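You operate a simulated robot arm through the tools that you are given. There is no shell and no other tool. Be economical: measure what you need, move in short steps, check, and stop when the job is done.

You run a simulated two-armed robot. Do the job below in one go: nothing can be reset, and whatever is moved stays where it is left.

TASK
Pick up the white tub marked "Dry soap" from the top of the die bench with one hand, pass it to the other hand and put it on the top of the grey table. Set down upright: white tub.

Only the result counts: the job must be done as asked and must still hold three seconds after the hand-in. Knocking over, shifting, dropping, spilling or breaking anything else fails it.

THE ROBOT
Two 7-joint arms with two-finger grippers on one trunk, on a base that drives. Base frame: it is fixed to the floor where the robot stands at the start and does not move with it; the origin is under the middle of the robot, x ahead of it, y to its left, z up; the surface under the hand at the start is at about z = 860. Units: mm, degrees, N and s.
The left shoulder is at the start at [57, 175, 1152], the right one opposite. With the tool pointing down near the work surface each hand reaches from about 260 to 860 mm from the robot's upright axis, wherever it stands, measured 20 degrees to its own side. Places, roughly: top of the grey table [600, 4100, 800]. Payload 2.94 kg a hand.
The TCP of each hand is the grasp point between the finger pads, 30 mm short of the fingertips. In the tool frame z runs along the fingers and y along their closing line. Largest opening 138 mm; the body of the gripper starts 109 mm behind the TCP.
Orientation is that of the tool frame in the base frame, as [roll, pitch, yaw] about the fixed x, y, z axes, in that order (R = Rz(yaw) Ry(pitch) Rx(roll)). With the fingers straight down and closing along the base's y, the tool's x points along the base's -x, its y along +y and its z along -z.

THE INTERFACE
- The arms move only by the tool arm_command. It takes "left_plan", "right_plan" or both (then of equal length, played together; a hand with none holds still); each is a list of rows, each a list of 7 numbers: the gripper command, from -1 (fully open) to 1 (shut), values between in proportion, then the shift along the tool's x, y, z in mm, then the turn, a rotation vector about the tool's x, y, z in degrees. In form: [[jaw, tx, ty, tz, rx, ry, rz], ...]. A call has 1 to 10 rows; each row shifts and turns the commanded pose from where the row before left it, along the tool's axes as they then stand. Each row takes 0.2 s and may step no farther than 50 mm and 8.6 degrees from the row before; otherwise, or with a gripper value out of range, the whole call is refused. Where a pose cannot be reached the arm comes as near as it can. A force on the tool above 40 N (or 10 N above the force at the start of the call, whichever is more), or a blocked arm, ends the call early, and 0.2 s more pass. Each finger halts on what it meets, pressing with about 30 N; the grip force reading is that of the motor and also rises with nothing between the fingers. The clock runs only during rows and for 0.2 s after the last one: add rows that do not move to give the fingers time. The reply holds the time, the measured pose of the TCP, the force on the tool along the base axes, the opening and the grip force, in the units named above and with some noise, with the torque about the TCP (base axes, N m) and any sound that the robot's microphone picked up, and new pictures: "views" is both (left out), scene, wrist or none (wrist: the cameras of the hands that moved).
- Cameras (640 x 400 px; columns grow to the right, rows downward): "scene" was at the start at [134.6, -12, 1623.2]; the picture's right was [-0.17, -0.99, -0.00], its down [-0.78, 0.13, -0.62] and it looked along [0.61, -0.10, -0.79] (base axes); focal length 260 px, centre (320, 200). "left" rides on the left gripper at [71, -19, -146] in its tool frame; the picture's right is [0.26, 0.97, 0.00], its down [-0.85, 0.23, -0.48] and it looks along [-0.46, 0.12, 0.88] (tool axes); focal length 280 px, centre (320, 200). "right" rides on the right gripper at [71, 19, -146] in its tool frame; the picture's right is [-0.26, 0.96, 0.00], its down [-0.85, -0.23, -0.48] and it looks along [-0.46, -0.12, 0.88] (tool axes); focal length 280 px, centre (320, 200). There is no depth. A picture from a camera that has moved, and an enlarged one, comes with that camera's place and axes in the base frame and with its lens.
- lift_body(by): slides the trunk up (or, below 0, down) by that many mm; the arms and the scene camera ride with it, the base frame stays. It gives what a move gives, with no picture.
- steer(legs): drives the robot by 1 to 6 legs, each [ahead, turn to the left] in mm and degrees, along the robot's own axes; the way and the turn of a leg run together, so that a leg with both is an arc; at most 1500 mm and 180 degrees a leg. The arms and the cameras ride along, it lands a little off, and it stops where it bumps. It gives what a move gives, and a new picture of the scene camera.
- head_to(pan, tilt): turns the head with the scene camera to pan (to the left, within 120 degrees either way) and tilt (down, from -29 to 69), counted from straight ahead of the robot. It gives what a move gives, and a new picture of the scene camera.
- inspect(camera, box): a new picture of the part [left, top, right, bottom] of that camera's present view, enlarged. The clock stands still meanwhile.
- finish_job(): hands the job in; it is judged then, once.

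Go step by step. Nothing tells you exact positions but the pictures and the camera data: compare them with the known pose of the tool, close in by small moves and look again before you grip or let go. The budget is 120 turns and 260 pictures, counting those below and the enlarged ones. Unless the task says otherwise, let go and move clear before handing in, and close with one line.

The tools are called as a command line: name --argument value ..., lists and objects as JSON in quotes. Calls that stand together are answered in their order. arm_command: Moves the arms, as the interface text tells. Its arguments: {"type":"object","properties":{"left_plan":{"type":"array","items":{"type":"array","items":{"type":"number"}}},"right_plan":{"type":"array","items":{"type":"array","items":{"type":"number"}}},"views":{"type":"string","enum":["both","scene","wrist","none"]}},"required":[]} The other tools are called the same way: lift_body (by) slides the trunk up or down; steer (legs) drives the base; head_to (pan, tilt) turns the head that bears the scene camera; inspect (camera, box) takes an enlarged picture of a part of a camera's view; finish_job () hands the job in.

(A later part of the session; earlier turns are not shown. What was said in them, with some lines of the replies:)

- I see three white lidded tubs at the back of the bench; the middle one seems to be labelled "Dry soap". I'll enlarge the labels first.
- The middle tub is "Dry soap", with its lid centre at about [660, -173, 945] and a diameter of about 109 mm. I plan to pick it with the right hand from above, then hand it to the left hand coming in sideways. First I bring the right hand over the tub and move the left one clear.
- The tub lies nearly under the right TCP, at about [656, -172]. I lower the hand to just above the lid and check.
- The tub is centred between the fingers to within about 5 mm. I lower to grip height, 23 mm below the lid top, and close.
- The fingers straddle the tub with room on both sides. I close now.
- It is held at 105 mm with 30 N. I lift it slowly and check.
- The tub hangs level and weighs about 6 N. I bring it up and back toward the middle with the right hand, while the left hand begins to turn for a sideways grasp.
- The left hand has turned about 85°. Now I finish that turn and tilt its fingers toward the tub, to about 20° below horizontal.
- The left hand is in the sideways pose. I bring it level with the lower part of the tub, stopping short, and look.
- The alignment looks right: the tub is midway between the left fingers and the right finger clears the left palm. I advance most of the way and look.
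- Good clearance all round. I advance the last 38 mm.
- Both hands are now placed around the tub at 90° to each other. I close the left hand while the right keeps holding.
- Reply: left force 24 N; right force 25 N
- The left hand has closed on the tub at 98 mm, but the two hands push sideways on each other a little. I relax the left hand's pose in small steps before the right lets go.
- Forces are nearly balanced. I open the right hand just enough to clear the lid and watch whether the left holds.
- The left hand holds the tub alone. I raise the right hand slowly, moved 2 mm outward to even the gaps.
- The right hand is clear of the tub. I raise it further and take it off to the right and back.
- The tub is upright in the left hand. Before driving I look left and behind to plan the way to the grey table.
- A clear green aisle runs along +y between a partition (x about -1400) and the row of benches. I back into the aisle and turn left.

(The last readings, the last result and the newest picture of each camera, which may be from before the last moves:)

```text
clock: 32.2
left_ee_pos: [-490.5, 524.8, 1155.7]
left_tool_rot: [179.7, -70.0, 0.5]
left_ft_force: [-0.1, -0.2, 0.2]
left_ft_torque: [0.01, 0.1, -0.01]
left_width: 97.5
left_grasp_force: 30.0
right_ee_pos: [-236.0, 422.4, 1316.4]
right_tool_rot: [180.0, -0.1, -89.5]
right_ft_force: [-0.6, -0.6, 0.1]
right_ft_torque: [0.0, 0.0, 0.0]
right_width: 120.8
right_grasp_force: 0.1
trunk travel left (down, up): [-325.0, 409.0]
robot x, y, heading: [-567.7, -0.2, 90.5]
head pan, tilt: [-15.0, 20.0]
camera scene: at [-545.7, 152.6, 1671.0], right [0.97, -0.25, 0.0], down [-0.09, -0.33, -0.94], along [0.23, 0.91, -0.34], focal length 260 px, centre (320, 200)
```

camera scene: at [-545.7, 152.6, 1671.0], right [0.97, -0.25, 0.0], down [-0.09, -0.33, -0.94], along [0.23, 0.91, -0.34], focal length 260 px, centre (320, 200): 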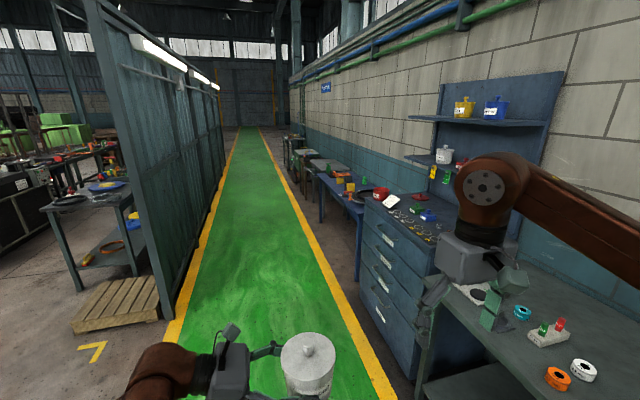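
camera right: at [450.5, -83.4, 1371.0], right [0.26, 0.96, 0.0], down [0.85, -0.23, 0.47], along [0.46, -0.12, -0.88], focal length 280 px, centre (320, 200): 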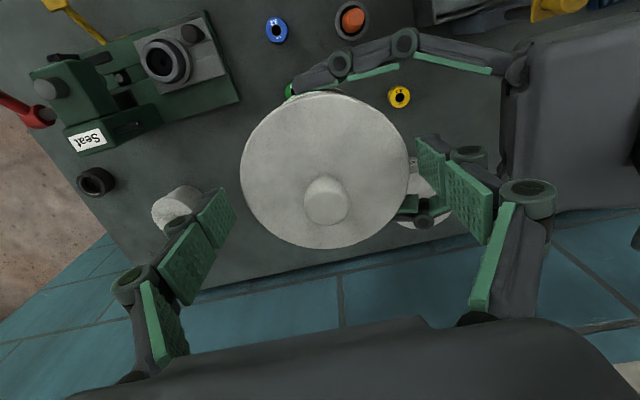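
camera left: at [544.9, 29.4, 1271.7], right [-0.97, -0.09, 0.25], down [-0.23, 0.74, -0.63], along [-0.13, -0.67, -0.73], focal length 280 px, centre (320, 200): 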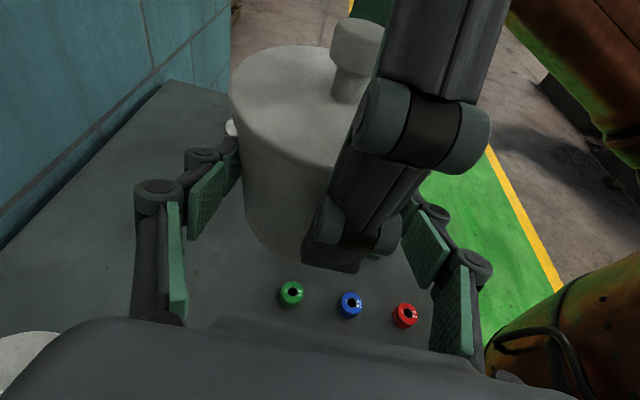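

The aisle ahead is clear. I drive along it and then look at the grey table.

steer --legs '[[1400, 0], [1400, 0]]'

head_to --pan -45 --tilt 30

```text
clock: 45.6
left_ee_pos: [-495.5, 3294.2, 1155.4]
left_tool_rot: [179.8, -69.8, -2.2]
left_ft_force: [-0.3, 0.1, 0.0]
left_ft_torque: [0.01, 0.1, 0.04]
left_width: 97.9
left_grasp_force: 30.0
right_ee_pos: [-245.8, 3179.4, 1317.0]
right_tool_rot: [-180.0, -0.2, -92.2]
right_ft_force: [1.2, 0.3, -0.4]
right_ft_torque: [0.0, 0.01, -0.02]
right_width: 121.1
right_grasp_force: 0.0
trunk travel left (down, up): [-325.0, 409.0]
robot x, y, heading: [-596.2, 2771.3, 87.6]
head pan, tilt: [-15.0, 20.0]
camera scene: at [-569.1, 2925.2, 1671.0], right [0.95, -0.3, 0.0], down [-0.1, -0.33, -0.94], along [0.28, 0.9, -0.34], focal length 260 px, centre (320, 200)
```

scene: 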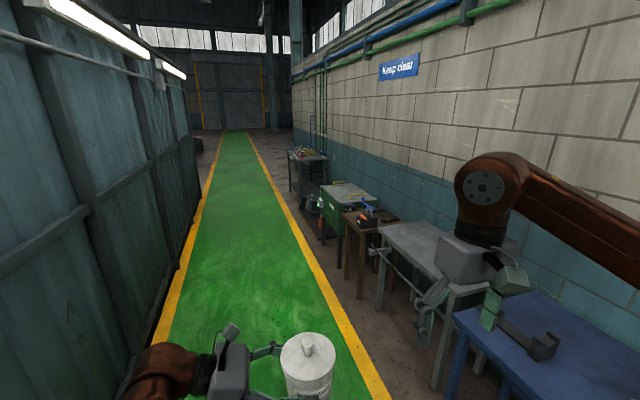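

```text
clock: 46.6
left_ee_pos: [-496.4, 3294.9, 1155.4]
left_tool_rot: [179.8, -69.8, -2.2]
left_ft_force: [-0.2, -0.3, 1.1]
left_ft_torque: [0.06, 0.12, 0.0]
left_width: 97.8
left_grasp_force: 29.8
right_ee_pos: [-245.3, 3180.0, 1316.4]
right_tool_rot: [-180.0, -0.1, -92.3]
right_ft_force: [-0.6, 1.1, -0.1]
right_ft_torque: [-0.02, 0.03, -0.01]
right_width: 120.8
right_grasp_force: 0.1
trunk travel left (down, up): [-325.0, 409.0]
robot x, y, heading: [-599.4, 2775.2, 87.6]
head pan, tilt: [-45.0, 30.0]
camera scene: at [-530.4, 2897.4, 1655.0], right [0.68, -0.73, 0.0], down [-0.37, -0.34, -0.87], along [0.64, 0.59, -0.5], focal length 260 px, centre (320, 200)
```

scene: 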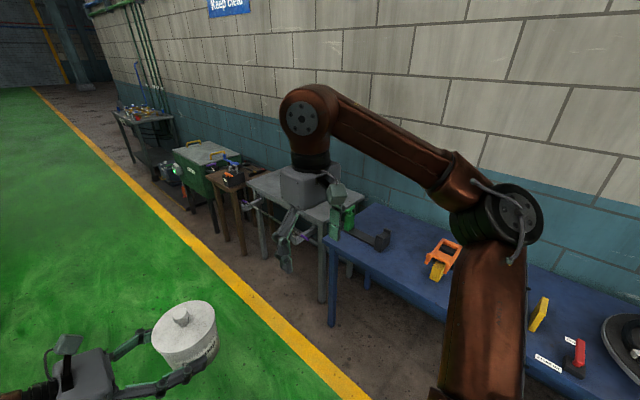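

The grey table stands past the blue one, with some things on it behind my right hand. I drive level with it, turn to face it and look closely.

steer --legs '[[1330, 2]]'

steer --legs '[[0, -89.5]]'

head_to --pan 0 --tilt 40

```text
clock: 53.3
left_ee_pos: [-463.3, 4644.8, 1154.7]
left_tool_rot: [179.8, -69.9, -1.1]
left_ft_force: [-0.6, -0.1, 0.1]
left_ft_torque: [0.03, 0.09, -0.04]
left_width: 97.9
left_grasp_force: 30.1
right_ee_pos: [-209.6, 4535.3, 1316.2]
right_tool_rot: [180.0, -0.1, -91.3]
right_ft_force: [-0.5, 0.3, 0.1]
right_ft_torque: [-0.04, 0.02, 0.0]
right_width: 120.7
right_grasp_force: 0.1
trunk travel left (down, up): [-325.0, 409.0]
robot x, y, heading: [-553.9, 4123.5, 88.5]
head pan, tilt: [-45.0, 30.0]
camera scene: at [-490.4, 4248.1, 1655.0], right [0.69, -0.72, 0.0], down [-0.36, -0.35, -0.87], along [0.63, 0.6, -0.5], focal length 260 px, centre (320, 200)
```

scene: 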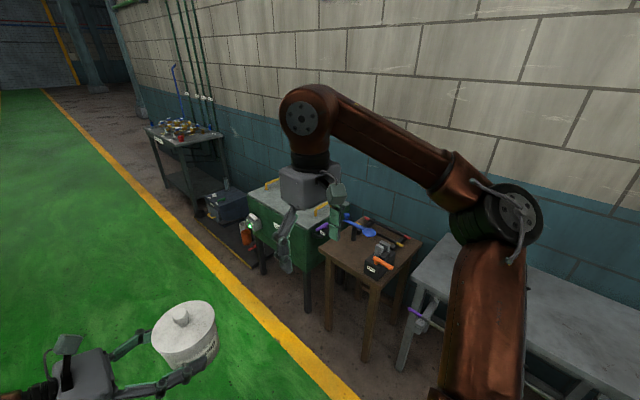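

```text
clock: 57.5
left_ee_pos: [-32.2, 4043.3, 1154.4]
left_tool_rot: [179.8, -69.9, -89.6]
left_ft_force: [-0.3, 0.2, -0.8]
left_ft_torque: [0.11, -0.01, -0.01]
left_width: 97.3
left_grasp_force: 29.8
right_ee_pos: [-134.3, 3788.0, 1316.0]
right_tool_rot: [-180.0, 0.0, -179.7]
right_ft_force: [0.3, 0.1, -0.4]
right_ft_torque: [0.06, 0.01, 0.02]
right_width: 121.2
right_grasp_force: 0.1
trunk travel left (down, up): [-325.0, 409.0]
robot x, y, heading: [-553.5, 4123.2, 0.6]
head pan, tilt: [-45.0, 30.0]
camera scene: at [-431.7, 4059.8, 1655.0], right [-0.7, -0.71, 0.0], down [-0.36, 0.35, -0.87], along [0.62, -0.61, -0.5], focal length 260 px, centre (320, 200)
```

scene: 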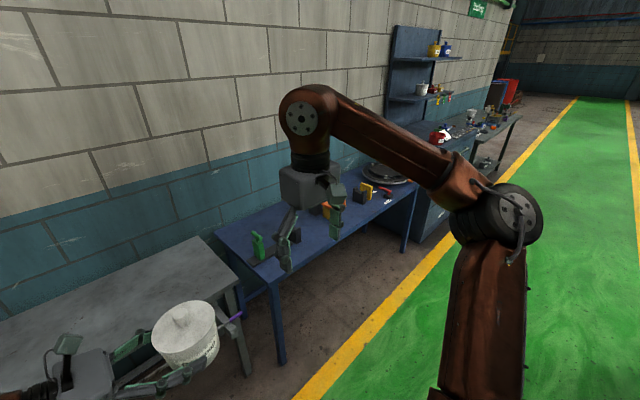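

```text
clock: 58.6
left_ee_pos: [-32.3, 4044.5, 1154.9]
left_tool_rot: [179.7, -69.9, -89.6]
left_ft_force: [0.3, 0.6, -0.1]
left_ft_torque: [0.12, -0.03, 0.0]
left_width: 97.4
left_grasp_force: 30.0
right_ee_pos: [-133.6, 3789.3, 1315.9]
right_tool_rot: [180.0, 0.0, -179.7]
right_ft_force: [0.5, 0.0, -0.5]
right_ft_torque: [0.03, 0.01, 0.01]
right_width: 120.9
right_grasp_force: 0.1
trunk travel left (down, up): [-325.0, 409.0]
robot x, y, heading: [-556.0, 4122.7, 0.5]
head pan, tilt: [0.0, 40.0]
camera scene: at [-411.0, 4124.2, 1639.7], right [0.01, -1.0, 0.0], down [-0.64, 0.0, -0.77], along [0.77, 0.0, -0.64], focal length 260 px, centre (320, 200)
```

scene: 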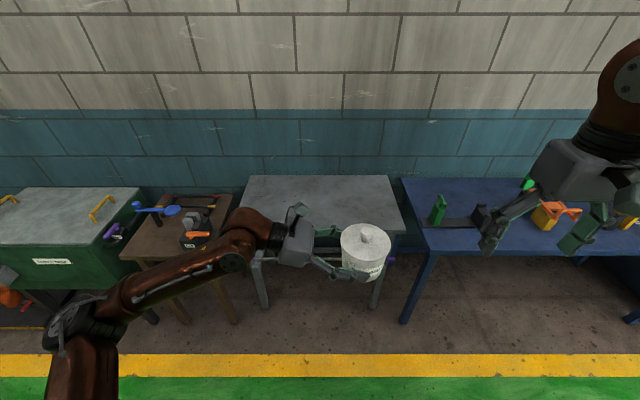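

The grey table (about x 380–820, y 3740–4500, top 800) is empty. I shift the robot about 145 mm to the right so that the left elbow stays over this table and clear of the brown one, and drive up to it.

steer --legs '[[0, -20], [420, 0], [0, 19.5]]'

```text
clock: 63.3
left_ee_pos: [351.6, 3899.2, 1154.3]
left_tool_rot: [179.7, -69.9, -89.9]
left_ft_force: [-0.1, 0.3, -0.6]
left_ft_torque: [0.1, -0.01, -0.02]
left_width: 97.9
left_grasp_force: 30.7
right_ee_pos: [248.6, 3645.0, 1316.2]
right_tool_rot: [179.9, -0.1, -180.0]
right_ft_force: [-0.2, 1.0, 0.4]
right_ft_torque: [-0.02, 0.03, 0.04]
right_width: 120.9
right_grasp_force: 0.0
trunk travel left (down, up): [-325.0, 409.0]
robot x, y, heading: [-170.6, 3981.0, 0.0]
head pan, tilt: [0.0, 40.0]
camera scene: at [-26.0, 3983.6, 1639.6], right [0.0, -1.0, 0.0], down [-0.64, 0.0, -0.77], along [0.77, 0.0, -0.64], focal length 260 px, centre (320, 200)
```

scene: 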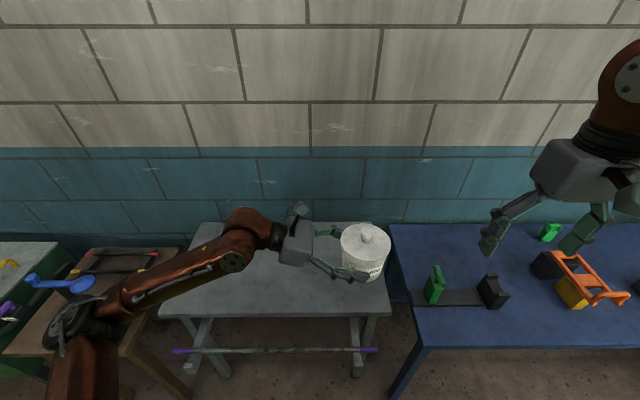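

Good: the elbow will be over or before the grey table's own left part. I drive the last 170 mm ahead, then lower the trunk by 200 mm.

steer --legs '[[175, 0]]'

lift_body --by -200

head_to --pan 0 --tilt 50

```text
clock: 64.8
left_ee_pos: [515.7, 3901.1, 1159.7]
left_tool_rot: [-178.4, -69.9, -91.6]
left_ft_force: [-2.9, 0.4, -5.7]
left_ft_torque: [0.17, -0.09, 0.15]
left_width: 97.6
left_grasp_force: 29.8
right_ee_pos: [411.0, 3648.3, 1321.0]
right_tool_rot: [180.0, 0.7, -179.7]
right_ft_force: [-1.3, -0.7, 1.6]
right_ft_torque: [0.06, -0.15, 0.01]
right_width: 120.9
right_grasp_force: 0.0
trunk travel left (down, up): [-325.0, 409.0]
robot x, y, heading: [-1.1, 3982.1, 0.4]
head pan, tilt: [0.0, 40.0]
camera scene: at [141.1, 3983.5, 1640.5], right [0.0, -1.0, 0.0], down [-0.64, 0.0, -0.77], along [0.77, 0.0, -0.64], focal length 260 px, centre (320, 200)
```

scene: 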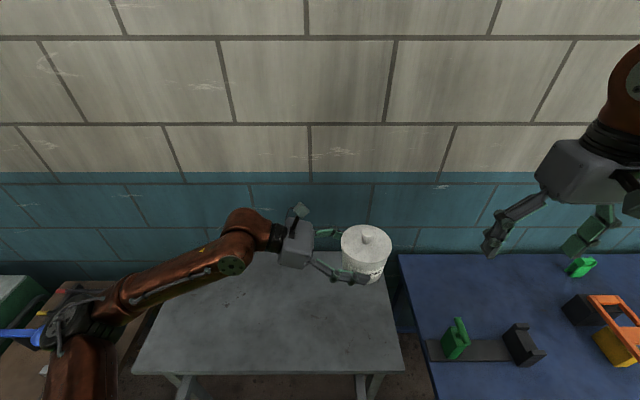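

```text
clock: 67.0
left_ee_pos: [519.9, 3903.1, 959.0]
left_tool_rot: [-179.0, -69.9, -91.0]
left_ft_force: [-0.2, 1.0, -6.4]
left_ft_torque: [0.15, -0.01, 0.02]
left_width: 97.7
left_grasp_force: 30.3
right_ee_pos: [484.1, 3648.5, 1070.3]
right_tool_rot: [179.8, -7.4, -179.7]
right_ft_force: [0.4, -1.5, 0.0]
right_ft_torque: [0.0, -0.06, 0.02]
right_width: 120.4
right_grasp_force: 0.2
trunk travel left (down, up): [-125.0, 609.0]
robot x, y, heading: [-2.4, 3983.7, 0.3]
head pan, tilt: [0.0, 40.0]
```

```text
clock: 67.7
left_ee_pos: [522.4, 3902.3, 957.5]
left_tool_rot: [-179.3, -69.7, -90.7]
left_ft_force: [-0.7, 0.7, -6.7]
left_ft_torque: [0.16, 0.01, -0.02]
left_width: 97.5
left_grasp_force: 30.2
right_ee_pos: [484.6, 3647.0, 1071.0]
right_tool_rot: [179.9, -7.3, -179.6]
right_ft_force: [0.5, -0.1, -0.1]
right_ft_torque: [-0.01, 0.0, 0.0]
right_width: 120.9
right_grasp_force: 0.1
trunk travel left (down, up): [-125.0, 609.0]
robot x, y, heading: [7.0, 3980.9, 0.2]
head pan, tilt: [0.0, 50.0]
camera scene: at [301.0, 3984.3, 1411.4], right [0.0, -1.0, 0.0], down [-0.77, 0.0, -0.64], along [0.64, 0.0, -0.77], focal length 260 px, centre (320, 200)
```

scene: 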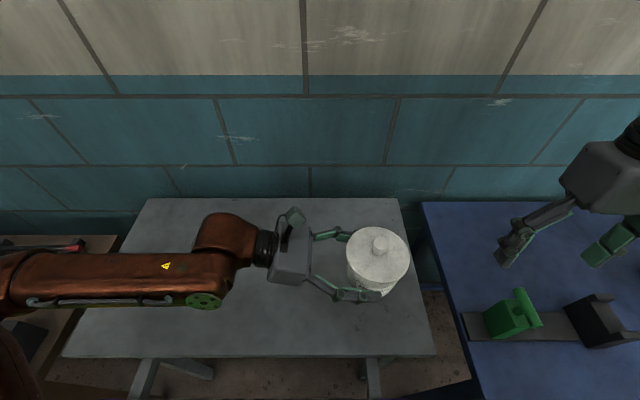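

The trunk came down and also moved forward, and the right hand tilted slightly. I check the left elbow, the tub in hand and the right hand before going on.

head_to --pan 60 --tilt 50

inspect --camera "left" --box '[0, 0, 640, 400]'

inspect --camera "right" --box '[0, 0, 640, 400]'

```text
clock: 69.0
left_ee_pos: [520.8, 3904.1, 956.9]
left_tool_rot: [-179.3, -69.8, -90.8]
left_ft_force: [0.4, -0.9, -6.7]
left_ft_torque: [0.17, -0.01, 0.0]
left_width: 97.6
left_grasp_force: 30.4
right_ee_pos: [484.9, 3647.9, 1069.4]
right_tool_rot: [179.9, -7.3, -179.7]
right_ft_force: [0.1, 0.8, 0.3]
right_ft_torque: [0.01, 0.03, -0.03]
right_width: 120.7
right_grasp_force: 0.1
trunk travel left (down, up): [-125.0, 609.0]
robot x, y, heading: [3.9, 3977.9, 0.1]
head pan, tilt: [60.0, 50.0]
camera scene: at [262.2, 4050.9, 1411.4], right [0.87, -0.5, 0.0], down [-0.38, -0.66, -0.64], along [0.32, 0.56, -0.77], focal length 260 px, centre (320, 200)
```

scene: 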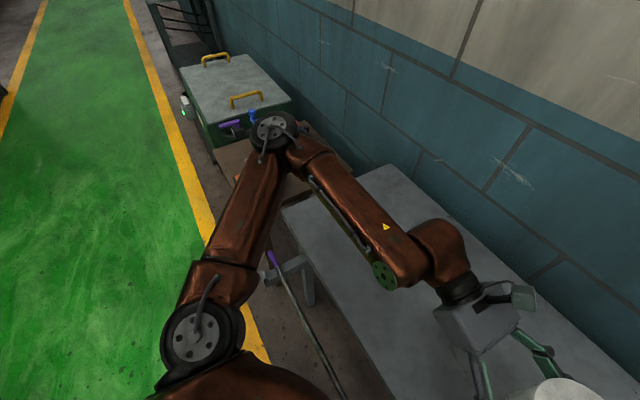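

```text
1.00 times, centred on (320, 200) of left (not enlarged: the box is as wide or as high as the picture)
camera zoom: at [541.3, 4014.1, 1073.8], right [-0.97, -0.09, 0.24], down [-0.23, 0.74, -0.63], along [-0.12, -0.67, -0.73], focal length 280 px, centre (320, 200)
```

zoom: 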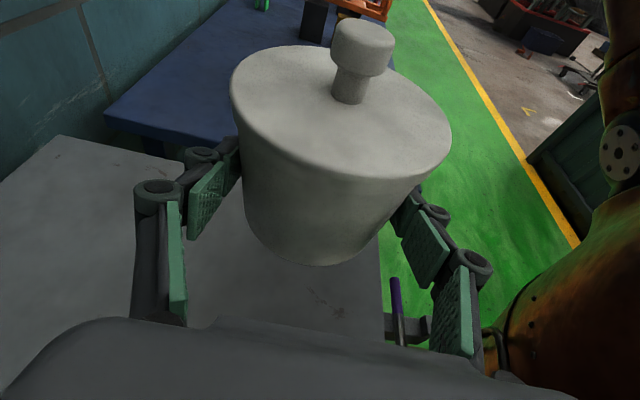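

```text
1.00 times, centred on (320, 200) of right (not enlarged: the box is as wide or as high as the picture)
camera zoom: at [432.5, 3666.1, 1223.0], right [0.25, 0.97, -0.03], down [0.9, -0.23, 0.36], along [0.34, -0.12, -0.93], focal length 280 px, centre (320, 200)
```

zoom: 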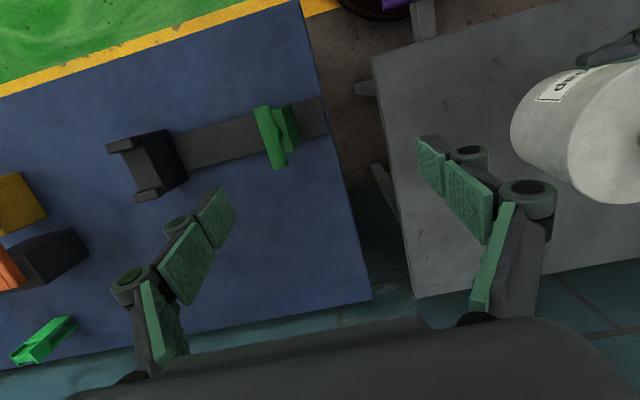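

The tub is upright over the table; the left elbow is above the brown table's edge at about z 1040 with some margin. I lower the left hand by arm motion in steps while watching the elbow.

arm_command --left_plan '[[1, -18.8, 0, 6.8, 0, 0, 0], [1, -18.8, 0, 6.8, 0, 0, 0], [1, -18.8, 0, 6.8, 0, 0, 0], [1, 0, 0, 0, 0, 0, 0]]' --views "both"

```text
clock: 70.0
left_ee_pos: [522.1, 3901.8, 898.2]
left_tool_rot: [-179.3, -69.8, -90.7]
left_ft_force: [0.0, -0.5, -6.6]
left_ft_torque: [0.16, -0.01, -0.02]
left_width: 97.5
left_grasp_force: 30.2
right_ee_pos: [484.4, 3648.1, 1069.3]
right_tool_rot: [180.0, -7.3, -179.6]
right_ft_force: [-0.4, 0.5, -0.6]
right_ft_torque: [0.0, -0.04, 0.05]
right_width: 120.7
right_grasp_force: 0.1
trunk travel left (down, up): [-125.0, 609.0]
robot x, y, heading: [3.4, 3981.7, -0.0]
head pan, tilt: [60.0, 50.0]
camera scene: at [262.0, 4051.0, 1411.5], right [0.87, -0.5, 0.0], down [-0.38, -0.66, -0.64], along [0.32, 0.56, -0.77], focal length 260 px, centre (320, 200)
camera left: at [542.9, 4012.9, 1014.9], right [-0.97, -0.09, 0.24], down [-0.23, 0.74, -0.63], along [-0.12, -0.67, -0.73], focal length 280 px, centre (320, 200)
```

scene: 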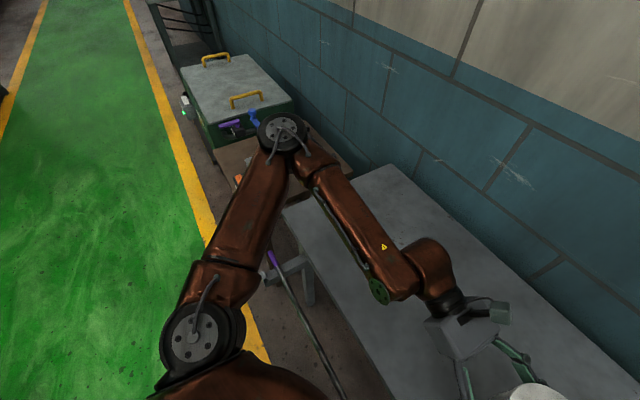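
left: 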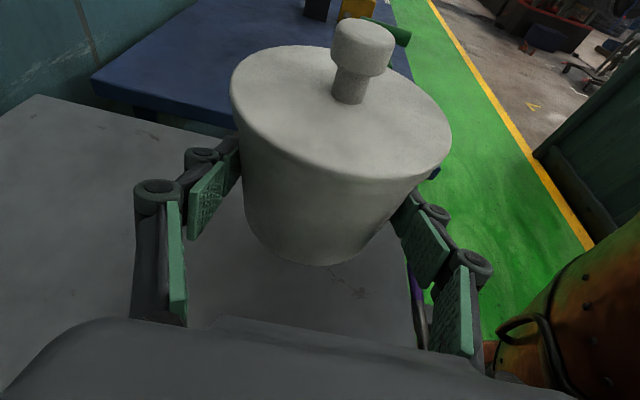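

The elbow barely moved. I lower another 40 mm, still above the table, and look from the front.

arm_command --left_plan '[[1, -18.8, 0, 6.8, 0, 0, 0], [1, -18.8, 0, 6.8, 0, 0, 0], [1, 0, 0, 0, 0, 0, 0]]' --views "wrist"

head_to --pan -15 --tilt 55

inspect --camera "right" --box '[360, 0, 640, 200]'

```text
clock: 70.8
left_ee_pos: [520.9, 3902.7, 860.1]
left_tool_rot: [-179.4, -69.8, -90.6]
left_ft_force: [0.7, -0.7, -6.6]
left_ft_torque: [0.1, 0.04, 0.04]
left_width: 97.3
left_grasp_force: 30.2
right_ee_pos: [484.8, 3647.9, 1070.7]
right_tool_rot: [179.9, -7.3, -179.6]
right_ft_force: [-0.1, -0.7, -0.2]
right_ft_torque: [0.0, 0.0, 0.0]
right_width: 121.0
right_grasp_force: 0.1
trunk travel left (down, up): [-125.0, 609.0]
robot x, y, heading: [0.6, 3983.2, 0.1]
head pan, tilt: [60.0, 50.0]
camera left: at [541.9, 4014.7, 975.2], right [-0.97, -0.09, 0.24], down [-0.23, 0.74, -0.63], along [-0.12, -0.67, -0.73], focal length 280 px, centre (320, 200)
```

left: 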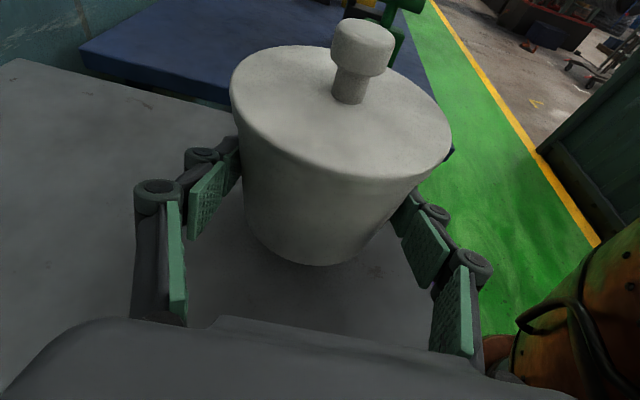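

```text
clock: 72.3
left_ee_pos: [521.8, 3903.1, 858.9]
left_tool_rot: [-179.4, -69.7, -90.8]
left_ft_force: [-0.5, 1.0, -6.2]
left_ft_torque: [0.12, -0.01, 0.02]
left_width: 97.6
left_grasp_force: 29.9
right_ee_pos: [484.9, 3648.5, 1070.5]
right_tool_rot: [179.9, -7.3, -179.7]
right_ft_force: [-0.2, 0.1, 0.3]
right_ft_torque: [-0.01, 0.0, -0.02]
right_width: 120.6
right_grasp_force: 0.0
trunk travel left (down, up): [-125.0, 609.0]
robot x, y, heading: [5.9, 3980.7, 0.1]
head pan, tilt: [-15.0, 55.0]
camera scene: at [293.7, 3965.7, 1404.9], right [-0.25, -0.97, 0.0], down [-0.79, 0.21, -0.57], along [0.55, -0.15, -0.82], focal length 260 px, centre (320, 200)
```

scene: 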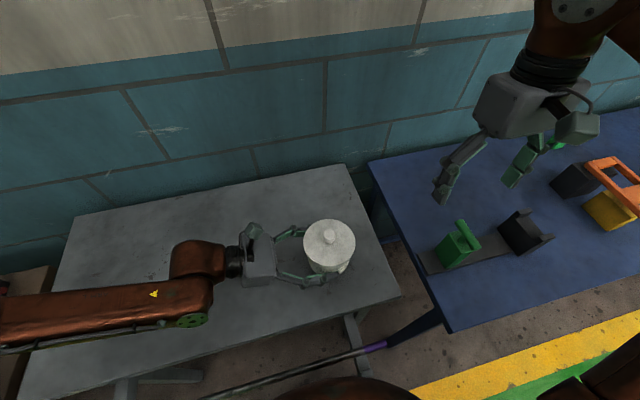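

```text
2.00 times, centred on (500, 100) of right
camera zoom: at [432.5, 3666.0, 1223.0], right [0.25, 0.97, -0.03], down [0.9, -0.23, 0.36], along [0.34, -0.12, -0.93], focal length 561 px, centre (-40, 400)
```

zoom: 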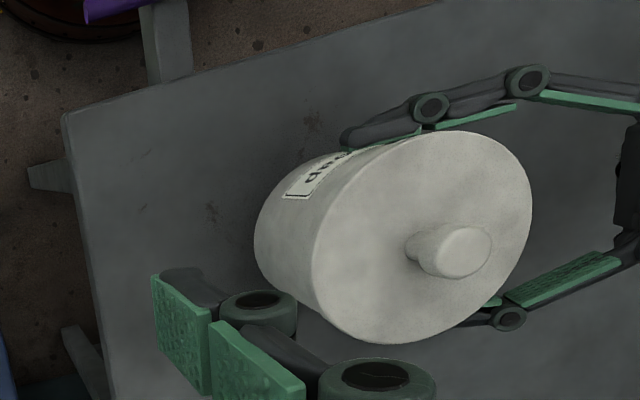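

The tub is well inside the table, upright and about 20 mm above it. I lower in small steps and watch the force.

arm_command --left_plan '[[1, -4.7, 0, 1.7, 0, 0, 0], [1, -4.7, 0, 1.7, 0, 0, 0], [1, -2.8, 0, 1, 0, 0, 0], [1, 0, 0, 0, 0, 0, 0]]' --views "none"

arm_command --left_plan '[[1, -1.9, 0, 0.7, 0, 0, 0], [1, -1.9, 0, 0.7, 0, 0, 0], [1, 0, 0, 0, 0, 0, 0]]' --views "wrist"

```text
clock: 73.3
left_ee_pos: [521.8, 3903.7, 845.6]
left_tool_rot: [-179.3, -69.9, -90.7]
left_ft_force: [-0.4, -0.6, -6.1]
left_ft_torque: [0.14, 0.02, 0.01]
left_width: 97.4
left_grasp_force: 30.6
right_ee_pos: [484.5, 3648.5, 1068.2]
right_tool_rot: [179.9, -7.3, -179.7]
right_ft_force: [0.4, 0.5, 0.3]
right_ft_torque: [0.01, 0.03, 0.0]
right_width: 120.6
right_grasp_force: 0.1
trunk travel left (down, up): [-125.0, 609.0]
robot x, y, heading: [4.9, 3983.4, 0.1]
head pan, tilt: [-15.0, 55.0]
```

```text
clock: 74.1
left_ee_pos: [522.0, 3904.6, 840.2]
left_tool_rot: [-179.4, -69.7, -90.6]
left_ft_force: [0.3, 0.3, -5.9]
left_ft_torque: [0.11, 0.01, -0.01]
left_width: 97.4
left_grasp_force: 29.8
right_ee_pos: [485.6, 3647.8, 1070.7]
right_tool_rot: [179.9, -7.2, -179.6]
right_ft_force: [0.1, -0.2, 0.3]
right_ft_torque: [-0.01, -0.03, -0.04]
right_width: 120.9
right_grasp_force: 0.1
trunk travel left (down, up): [-125.0, 609.0]
robot x, y, heading: [6.3, 3983.1, 0.4]
head pan, tilt: [-15.0, 55.0]
camera left: at [542.0, 4015.5, 957.7], right [-0.97, -0.09, 0.24], down [-0.23, 0.74, -0.63], along [-0.12, -0.67, -0.73], focal length 280 px, centre (320, 200)
```

left: 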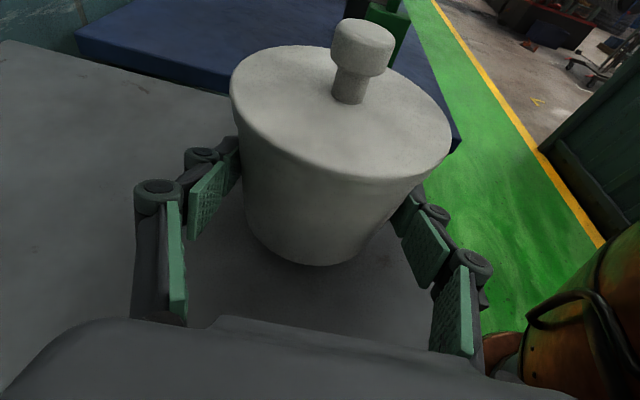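

No contact yet; I keep going down 2 mm at a time.

arm_command --left_plan '[[1, -1.9, 0, 0.7, 0, 0, 0], [1, -1.9, 0, 0.7, 0, 0, 0], [1, 0, 0, 0, 0, 0, 0]]' --views "none"

arm_command --left_plan '[[1, -1.9, 0, 0.7, 0, 0, 0], [1, 0, 0, 0, 0, 0, 0]]' --views "none"

```text
clock: 74.9
left_ee_pos: [521.6, 3903.1, 837.1]
left_tool_rot: [-179.4, -69.9, -90.6]
left_ft_force: [0.6, 1.5, -6.7]
left_ft_torque: [0.14, 0.03, -0.02]
left_width: 97.7
left_grasp_force: 29.7
right_ee_pos: [485.5, 3647.5, 1069.6]
right_tool_rot: [179.9, -7.2, -179.7]
right_ft_force: [0.6, -0.6, -0.1]
right_ft_torque: [-0.03, 0.05, 0.0]
right_width: 120.4
right_grasp_force: 0.0
trunk travel left (down, up): [-125.0, 609.0]
robot x, y, heading: [2.3, 3982.7, 0.1]
head pan, tilt: [-15.0, 55.0]
```

```text
clock: 75.5
left_ee_pos: [521.5, 3902.9, 833.5]
left_tool_rot: [-179.3, -69.8, -90.8]
left_ft_force: [-0.7, 0.3, -5.7]
left_ft_torque: [0.12, 0.02, 0.01]
left_width: 97.6
left_grasp_force: 30.1
right_ee_pos: [485.0, 3648.2, 1069.3]
right_tool_rot: [179.9, -7.3, -179.7]
right_ft_force: [-0.3, 0.3, -0.2]
right_ft_torque: [-0.03, 0.0, -0.01]
right_width: 120.6
right_grasp_force: 0.1
trunk travel left (down, up): [-125.0, 609.0]
robot x, y, heading: [3.2, 3984.4, 0.2]
head pan, tilt: [-15.0, 55.0]
```

arm_command --left_plan '[[1, -1.4, 0, 0.5, 0, 0, 0], [1, -1.4, 0, 0.5, 0, 0, 0], [1, 0, 0, 0, 0, 0, 0]]' --views "wrist"

inspect --camera "scene" --box '[230, 190, 390, 290]'

inspect --camera "right" --box '[400, 0, 640, 150]'

```text
clock: 76.3
left_ee_pos: [521.4, 3904.3, 831.3]
left_tool_rot: [-179.3, -69.8, -90.6]
left_ft_force: [0.0, -0.7, -6.7]
left_ft_torque: [0.14, -0.04, -0.01]
left_width: 97.7
left_grasp_force: 30.1
right_ee_pos: [484.3, 3647.6, 1071.5]
right_tool_rot: [179.9, -7.4, -179.8]
right_ft_force: [1.2, 0.4, 0.4]
right_ft_torque: [-0.01, 0.01, 0.02]
right_width: 120.7
right_grasp_force: 0.0
trunk travel left (down, up): [-125.0, 609.0]
robot x, y, heading: [-0.8, 3981.1, 0.4]
head pan, tilt: [-15.0, 55.0]
camera left: at [541.8, 4014.8, 948.2], right [-0.97, -0.09, 0.24], down [-0.23, 0.74, -0.63], along [-0.12, -0.67, -0.73], focal length 280 px, centre (320, 200)
```

left: 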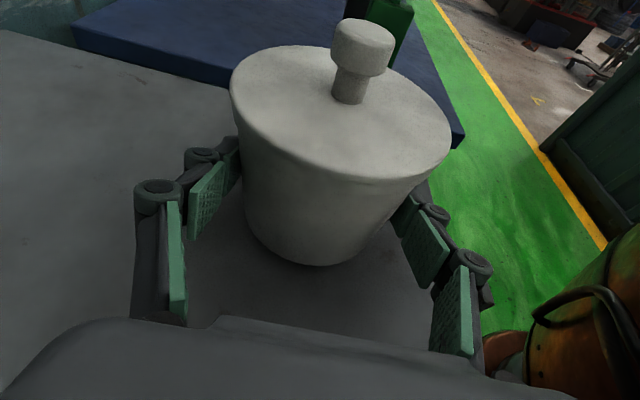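

```text
4.00 times, centred on (310, 240) of scene
camera zoom: at [293.7, 3965.6, 1404.9], right [-0.25, -0.97, 0.0], down [-0.79, 0.21, -0.57], along [0.55, -0.15, -0.82], focal length 1038 px, centre (360, 40)
```

zoom: 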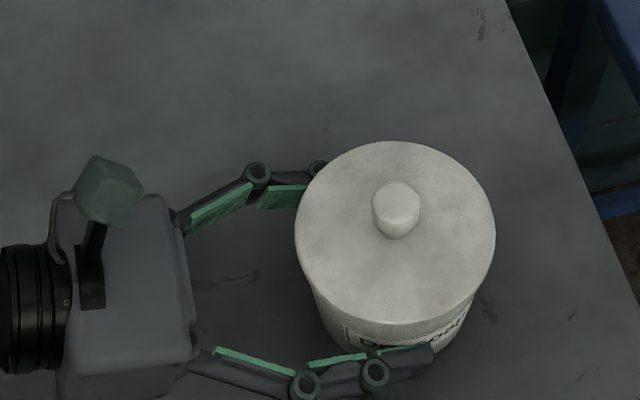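

```text
2.67 times, centred on (520, 75) of right
camera zoom: at [432.5, 3666.0, 1223.0], right [0.25, 0.97, -0.03], down [0.9, -0.23, 0.36], along [0.34, -0.12, -0.93], focal length 748 px, centre (-213, 533)
```

zoom: 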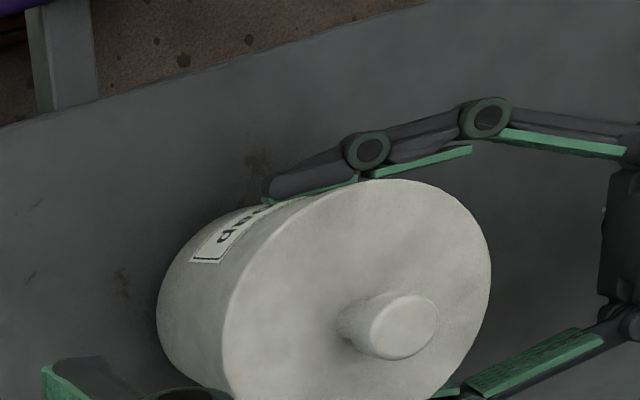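

Still hanging free at 831, so the table is a bit lower than assumed. I continue in small steps.

arm_command --left_plan '[[1, -1.4, 0, 0.5, 0, 0, 0], [1, -1.4, 0, 0.5, 0, 0, 0], [1, 0, 0, 0, 0, 0, 0]]' --views "none"

arm_command --left_plan '[[1, -1.4, 0, 0.5, 0, 0, 0], [1, 0, 0, 0, 0, 0, 0]]' --views "none"

arm_command --left_plan '[[1, -1.4, 0, 0.5, 0, 0, 0], [1, 0, 0, 0, 0, 0, 0]]' --views "wrist"

```text
clock: 77.1
left_ee_pos: [521.2, 3903.3, 827.7]
left_tool_rot: [-179.4, -69.8, -90.6]
left_ft_force: [0.7, -0.4, -7.4]
left_ft_torque: [0.15, 0.02, -0.01]
left_width: 97.7
left_grasp_force: 30.2
right_ee_pos: [485.3, 3648.1, 1069.4]
right_tool_rot: [179.8, -7.2, -179.7]
right_ft_force: [0.0, 0.5, 0.1]
right_ft_torque: [0.02, -0.02, 0.01]
right_width: 120.9
right_grasp_force: 0.1
trunk travel left (down, up): [-125.0, 609.0]
robot x, y, heading: [3.9, 3981.7, 0.3]
head pan, tilt: [-15.0, 55.0]
```

```text
clock: 77.7
left_ee_pos: [522.8, 3904.2, 825.8]
left_tool_rot: [-179.2, -69.8, -90.7]
left_ft_force: [-0.5, -0.7, -6.4]
left_ft_torque: [0.17, 0.0, 0.0]
left_width: 97.7
left_grasp_force: 30.5
right_ee_pos: [484.8, 3647.1, 1070.3]
right_tool_rot: [179.9, -7.3, -179.7]
right_ft_force: [0.8, 0.7, 0.1]
right_ft_torque: [-0.02, -0.02, 0.0]
right_width: 120.8
right_grasp_force: 0.0
trunk travel left (down, up): [-125.0, 609.0]
robot x, y, heading: [2.6, 3981.7, 0.2]
head pan, tilt: [-15.0, 55.0]
```

```text
clock: 78.3
left_ee_pos: [521.6, 3903.4, 824.0]
left_tool_rot: [-179.3, -69.8, -90.7]
left_ft_force: [0.3, 0.4, -6.0]
left_ft_torque: [0.14, 0.02, 0.0]
left_width: 97.8
left_grasp_force: 29.8
right_ee_pos: [484.9, 3648.1, 1070.1]
right_tool_rot: [179.9, -7.4, -179.7]
right_ft_force: [0.4, 1.0, 0.2]
right_ft_torque: [0.0, 0.01, 0.0]
right_width: 120.8
right_grasp_force: 0.0
trunk travel left (down, up): [-125.0, 609.0]
robot x, y, heading: [2.8, 3985.8, -0.1]
head pan, tilt: [-15.0, 55.0]
camera left: at [542.3, 4015.3, 941.4], right [-0.97, -0.09, 0.24], down [-0.23, 0.74, -0.63], along [-0.12, -0.67, -0.73], focal length 280 px, centre (320, 200)
```

left: 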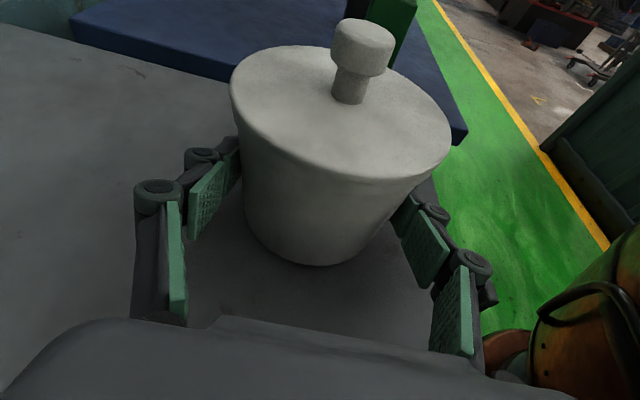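

Still free at 824. I keep descending slowly until contact shows in the force.

arm_command --left_plan '[[1, -1.4, 0, 0.5, 0, 0, 0], [1, 0, 0, 0, 0, 0, 0]]' --views "none"

arm_command --left_plan '[[1, -1.4, 0, 0.5, 0, 0, 0], [1, 0, 0, 0, 0, 0, 0]]' --views "none"

inspect --camera "right" --box '[440, 20, 600, 120]'

inspect --camera "left" --box '[200, 180, 440, 330]'

```text
clock: 78.9
left_ee_pos: [521.5, 3904.6, 822.0]
left_tool_rot: [-179.3, -69.8, -90.7]
left_ft_force: [-0.1, 0.9, -7.0]
left_ft_torque: [0.12, 0.03, 0.0]
left_width: 97.6
left_grasp_force: 29.9
right_ee_pos: [484.6, 3647.8, 1069.4]
right_tool_rot: [179.7, -7.3, -179.7]
right_ft_force: [-0.1, 0.6, -0.5]
right_ft_torque: [0.0, -0.01, 0.0]
right_width: 121.1
right_grasp_force: 0.1
trunk travel left (down, up): [-125.0, 609.0]
robot x, y, heading: [1.0, 3983.8, 0.3]
head pan, tilt: [-15.0, 55.0]
```

```text
clock: 79.5
left_ee_pos: [520.1, 3903.4, 822.0]
left_tool_rot: [-179.4, -69.8, -90.6]
left_ft_force: [0.0, -1.0, -6.1]
left_ft_torque: [0.11, 0.0, 0.02]
left_width: 97.9
left_grasp_force: 29.8
right_ee_pos: [484.3, 3648.4, 1070.4]
right_tool_rot: [179.8, -7.4, -179.7]
right_ft_force: [-0.4, -0.4, -0.4]
right_ft_torque: [0.0, 0.01, -0.02]
right_width: 121.1
right_grasp_force: 0.0
trunk travel left (down, up): [-125.0, 609.0]
robot x, y, heading: [4.0, 3985.0, 0.2]
head pan, tilt: [-15.0, 55.0]
```

```text
4.00 times, centred on (520, 70) of right
camera zoom: at [432.5, 3666.0, 1223.0], right [0.25, 0.97, -0.03], down [0.9, -0.23, 0.36], along [0.34, -0.12, -0.93], focal length 1122 px, centre (-480, 720)
```

zoom: 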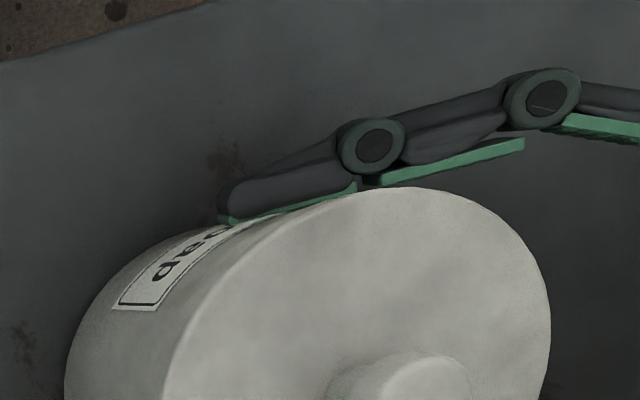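

```text
2.67 times, centred on (320, 255) of left
camera zoom: at [541.0, 4015.3, 938.7], right [-0.97, -0.09, 0.24], down [-0.23, 0.74, -0.63], along [-0.12, -0.67, -0.73], focal length 748 px, centre (320, 53)
```

zoom: 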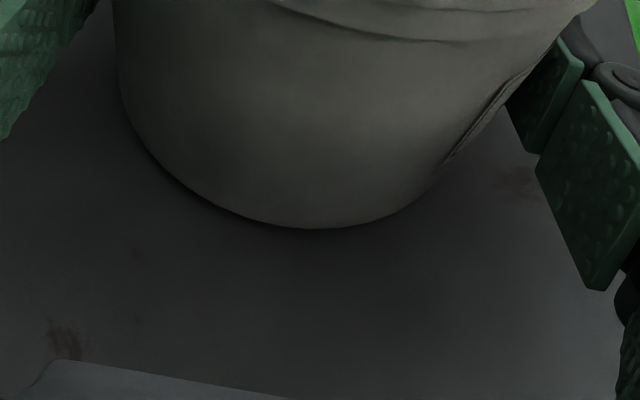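

The contact shadow is very close to the tub's foot now. A few more small steps.

arm_command --left_plan '[[1, -1.4, 0, 0.5, 0, 0, 0], [1, 0, 0, 0, 0, 0, 0]]' --views "none"

arm_command --left_plan '[[1, -1.4, 0, 0.5, 0, 0, 0], [1, 0, 0, 0, 0, 0, 0]]' --views "none"

arm_command --left_plan '[[1, -1.4, 0, 0.5, 0, 0, 0], [1, 0, 0, 0, 0, 0, 0]]' --views "none"

inspect --camera "left" --box '[200, 180, 440, 330]'

```text
clock: 80.1
left_ee_pos: [521.4, 3903.1, 819.8]
left_tool_rot: [-179.3, -69.8, -90.8]
left_ft_force: [-0.8, 0.1, -6.6]
left_ft_torque: [0.12, -0.01, -0.01]
left_width: 97.7
left_grasp_force: 30.2
right_ee_pos: [485.1, 3648.5, 1070.2]
right_tool_rot: [179.9, -7.2, -179.7]
right_ft_force: [0.0, -0.2, 0.1]
right_ft_torque: [-0.02, 0.01, 0.0]
right_width: 120.9
right_grasp_force: 0.0
trunk travel left (down, up): [-125.0, 609.0]
robot x, y, heading: [-0.1, 3976.3, 0.3]
head pan, tilt: [-15.0, 55.0]
```

```text
clock: 80.7
left_ee_pos: [522.2, 3901.8, 819.4]
left_tool_rot: [-179.0, -69.9, -90.8]
left_ft_force: [0.4, 1.5, -2.1]
left_ft_torque: [0.1, -0.19, 0.04]
left_width: 97.7
left_grasp_force: 30.3
right_ee_pos: [484.3, 3648.9, 1070.3]
right_tool_rot: [179.9, -7.3, -179.7]
right_ft_force: [0.1, -0.1, -0.6]
right_ft_torque: [-0.03, -0.03, 0.01]
right_width: 120.8
right_grasp_force: 0.1
trunk travel left (down, up): [-125.0, 609.0]
robot x, y, heading: [1.8, 3981.2, 0.5]
head pan, tilt: [-15.0, 55.0]
```

```text
clock: 81.3
left_ee_pos: [521.1, 3902.7, 817.2]
left_tool_rot: [-178.7, -69.9, -91.2]
left_ft_force: [-0.4, -1.8, 5.3]
left_ft_torque: [-0.03, -0.52, -0.03]
left_width: 97.6
left_grasp_force: 30.0
right_ee_pos: [483.2, 3648.6, 1070.3]
right_tool_rot: [179.9, -7.3, -179.7]
right_ft_force: [0.1, -0.2, -0.3]
right_ft_torque: [-0.04, -0.01, 0.0]
right_width: 120.8
right_grasp_force: 0.0
trunk travel left (down, up): [-125.0, 609.0]
robot x, y, heading: [2.8, 3985.3, 0.1]
head pan, tilt: [-15.0, 55.0]
```

```text
2.67 times, centred on (320, 255) of left
camera zoom: at [541.4, 4014.7, 935.5], right [-0.97, -0.09, 0.24], down [-0.22, 0.74, -0.64], along [-0.12, -0.67, -0.73], focal length 748 px, centre (320, 53)
```

zoom: 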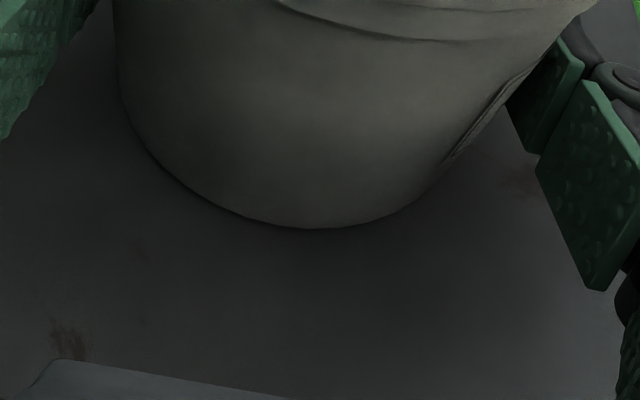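

The tub has touched down: about 12 N of contact, mostly at its far edge, so it leans by a fraction of a degree. I level it slightly before opening.

arm_command --left_plan '[[1, 0, 0, 0, 0.24, 0, 0.66], [1, 0, 0, 0, 0, 0, 0]]' --views "none"

```text
clock: 81.9
left_ee_pos: [520.1, 3903.2, 818.1]
left_tool_rot: [-177.1, -69.9, -92.8]
left_ft_force: [1.4, -4.4, 5.2]
left_ft_torque: [0.16, -0.34, -0.12]
left_width: 97.4
left_grasp_force: 30.1
right_ee_pos: [483.9, 3648.8, 1070.5]
right_tool_rot: [179.8, -7.2, -179.6]
right_ft_force: [0.1, 0.0, -0.8]
right_ft_torque: [0.0, 0.03, -0.02]
right_width: 120.7
right_grasp_force: 0.0
trunk travel left (down, up): [-125.0, 609.0]
robot x, y, heading: [5.1, 3981.4, 0.1]
head pan, tilt: [-15.0, 55.0]
```

Better balanced. I open the left hand gradually.

arm_command --left_plan '[[-0.3, 0, 0, 0, 0, 0, 0], [-0.42, 0, 0, 0, 0, 0, 0], [-0.5, 0, 0, 0, 0, 0, 0], [-0.65, 0, 0, 0, 0, 0, 0], [-0.85, 0, 0, 0, 0, 0, 0], [-1, 0, 0, 0, 0, 0, 0], [-1, 0, 0, 0, 0, 0, 0]]' --views "both"

```text
clock: 83.5
left_ee_pos: [521.8, 3904.5, 817.8]
left_tool_rot: [-177.2, -69.8, -92.6]
left_ft_force: [0.2, 0.3, -0.3]
left_ft_torque: [0.05, -0.01, 0.02]
left_width: 138.0
left_grasp_force: 0.0
right_ee_pos: [484.9, 3648.7, 1069.9]
right_tool_rot: [179.9, -7.2, -179.7]
right_ft_force: [-0.7, -0.2, -0.4]
right_ft_torque: [0.02, 0.0, 0.02]
right_width: 120.8
right_grasp_force: 0.2
trunk travel left (down, up): [-125.0, 609.0]
robot x, y, heading: [4.4, 3982.7, -0.1]
head pan, tilt: [-15.0, 55.0]
camera scene: at [293.2, 3965.7, 1405.0], right [-0.26, -0.97, 0.0], down [-0.79, 0.21, -0.57], along [0.55, -0.15, -0.82], focal length 260 px, centre (320, 200)
camera left: at [539.8, 4015.2, 934.7], right [-0.97, -0.09, 0.23], down [-0.22, 0.74, -0.64], along [-0.11, -0.67, -0.74], focal length 280 px, centre (320, 200)
```

scene: 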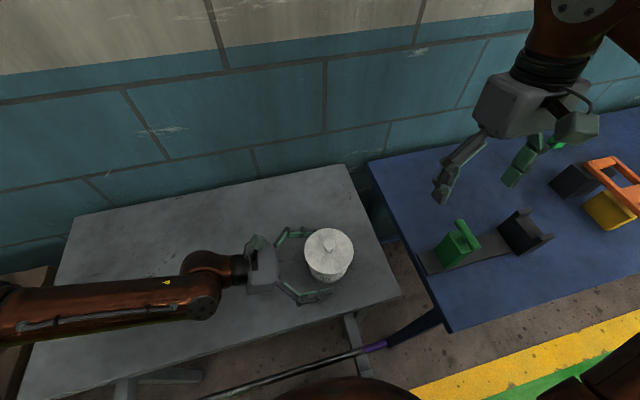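
left: 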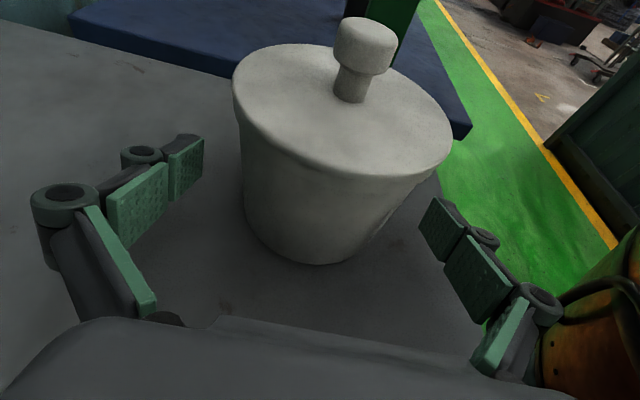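

The tub stands upright by itself. I withdraw the left hand straight back along its fingers.

arm_command --left_plan '[[-1, 0, 0, -15, 0, 0, 0], [-1, 0, 0, -20, 0, 0, 0], [-1, 0, 0, -20, 0, 0, 0], [-1, 0, 0, -20, 0, 0, 0], [-1, 0, 0, -20, 0, 0, 0], [-1, 0, 0, 0, 0, 0, 0]]' --views "both"

head_to --pan 60 --tilt 50

```text
clock: 84.9
left_ee_pos: [518.7, 3993.1, 851.6]
left_tool_rot: [-177.2, -69.8, -92.8]
left_ft_force: [0.0, -0.1, -0.5]
left_ft_torque: [0.0, 0.02, 0.02]
left_width: 138.2
left_grasp_force: 0.0
right_ee_pos: [484.9, 3647.6, 1070.4]
right_tool_rot: [180.0, -7.2, -179.7]
right_ft_force: [-0.3, -0.5, -1.1]
right_ft_torque: [0.0, 0.03, 0.03]
right_width: 120.7
right_grasp_force: 0.0
trunk travel left (down, up): [-125.0, 609.0]
robot x, y, heading: [-0.5, 3984.1, 0.1]
head pan, tilt: [-15.0, 55.0]
camera scene: at [293.2, 3965.7, 1405.0], right [-0.26, -0.97, 0.0], down [-0.79, 0.21, -0.57], along [0.55, -0.15, -0.82], focal length 260 px, centre (320, 200)
camera left: at [537.1, 4104.6, 968.1], right [-0.97, -0.09, 0.23], down [-0.22, 0.74, -0.64], along [-0.11, -0.67, -0.74], focal length 280 px, centre (320, 200)
```

scene: 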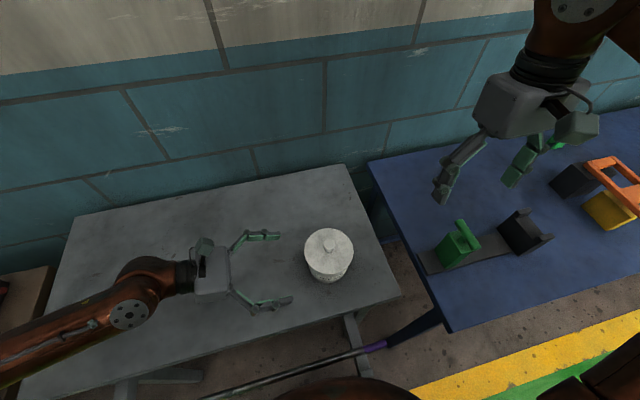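
left: 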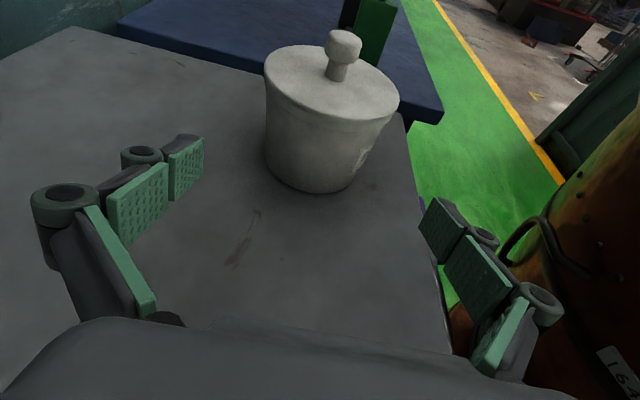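

```text
clock: 86.3
left_ee_pos: [518.0, 3993.8, 851.5]
left_tool_rot: [-177.3, -69.8, -92.7]
left_ft_force: [-0.4, 0.1, -0.1]
left_ft_torque: [0.0, -0.01, 0.03]
left_width: 138.0
left_grasp_force: 0.0
right_ee_pos: [483.6, 3648.5, 1070.5]
right_tool_rot: [179.9, -7.3, -179.7]
right_ft_force: [0.3, -0.5, 1.0]
right_ft_torque: [-0.01, -0.01, 0.01]
right_width: 121.0
right_grasp_force: 0.1
trunk travel left (down, up): [-125.0, 609.0]
robot x, y, heading: [3.8, 3980.1, 0.3]
head pan, tilt: [60.0, 50.0]
camera scene: at [261.7, 4051.1, 1411.6], right [0.87, -0.5, 0.0], down [-0.38, -0.66, -0.64], along [0.32, 0.56, -0.77], focal length 260 px, centre (320, 200)
```

scene: 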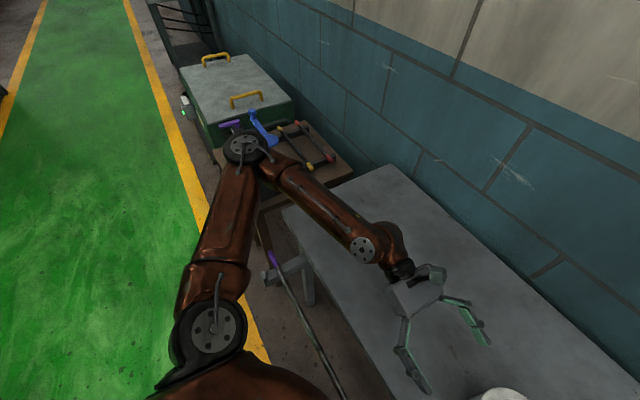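

The tub stands upright on the grey table, both hands are clear, and nothing else I can see has been disturbed. I hand in.

finish_job

```text
The job is handed in.
```

The "Dry soap" tub was picked up with the right hand, passed in mid-air to the left hand, and set down upright on the grey table; the job is handed in.
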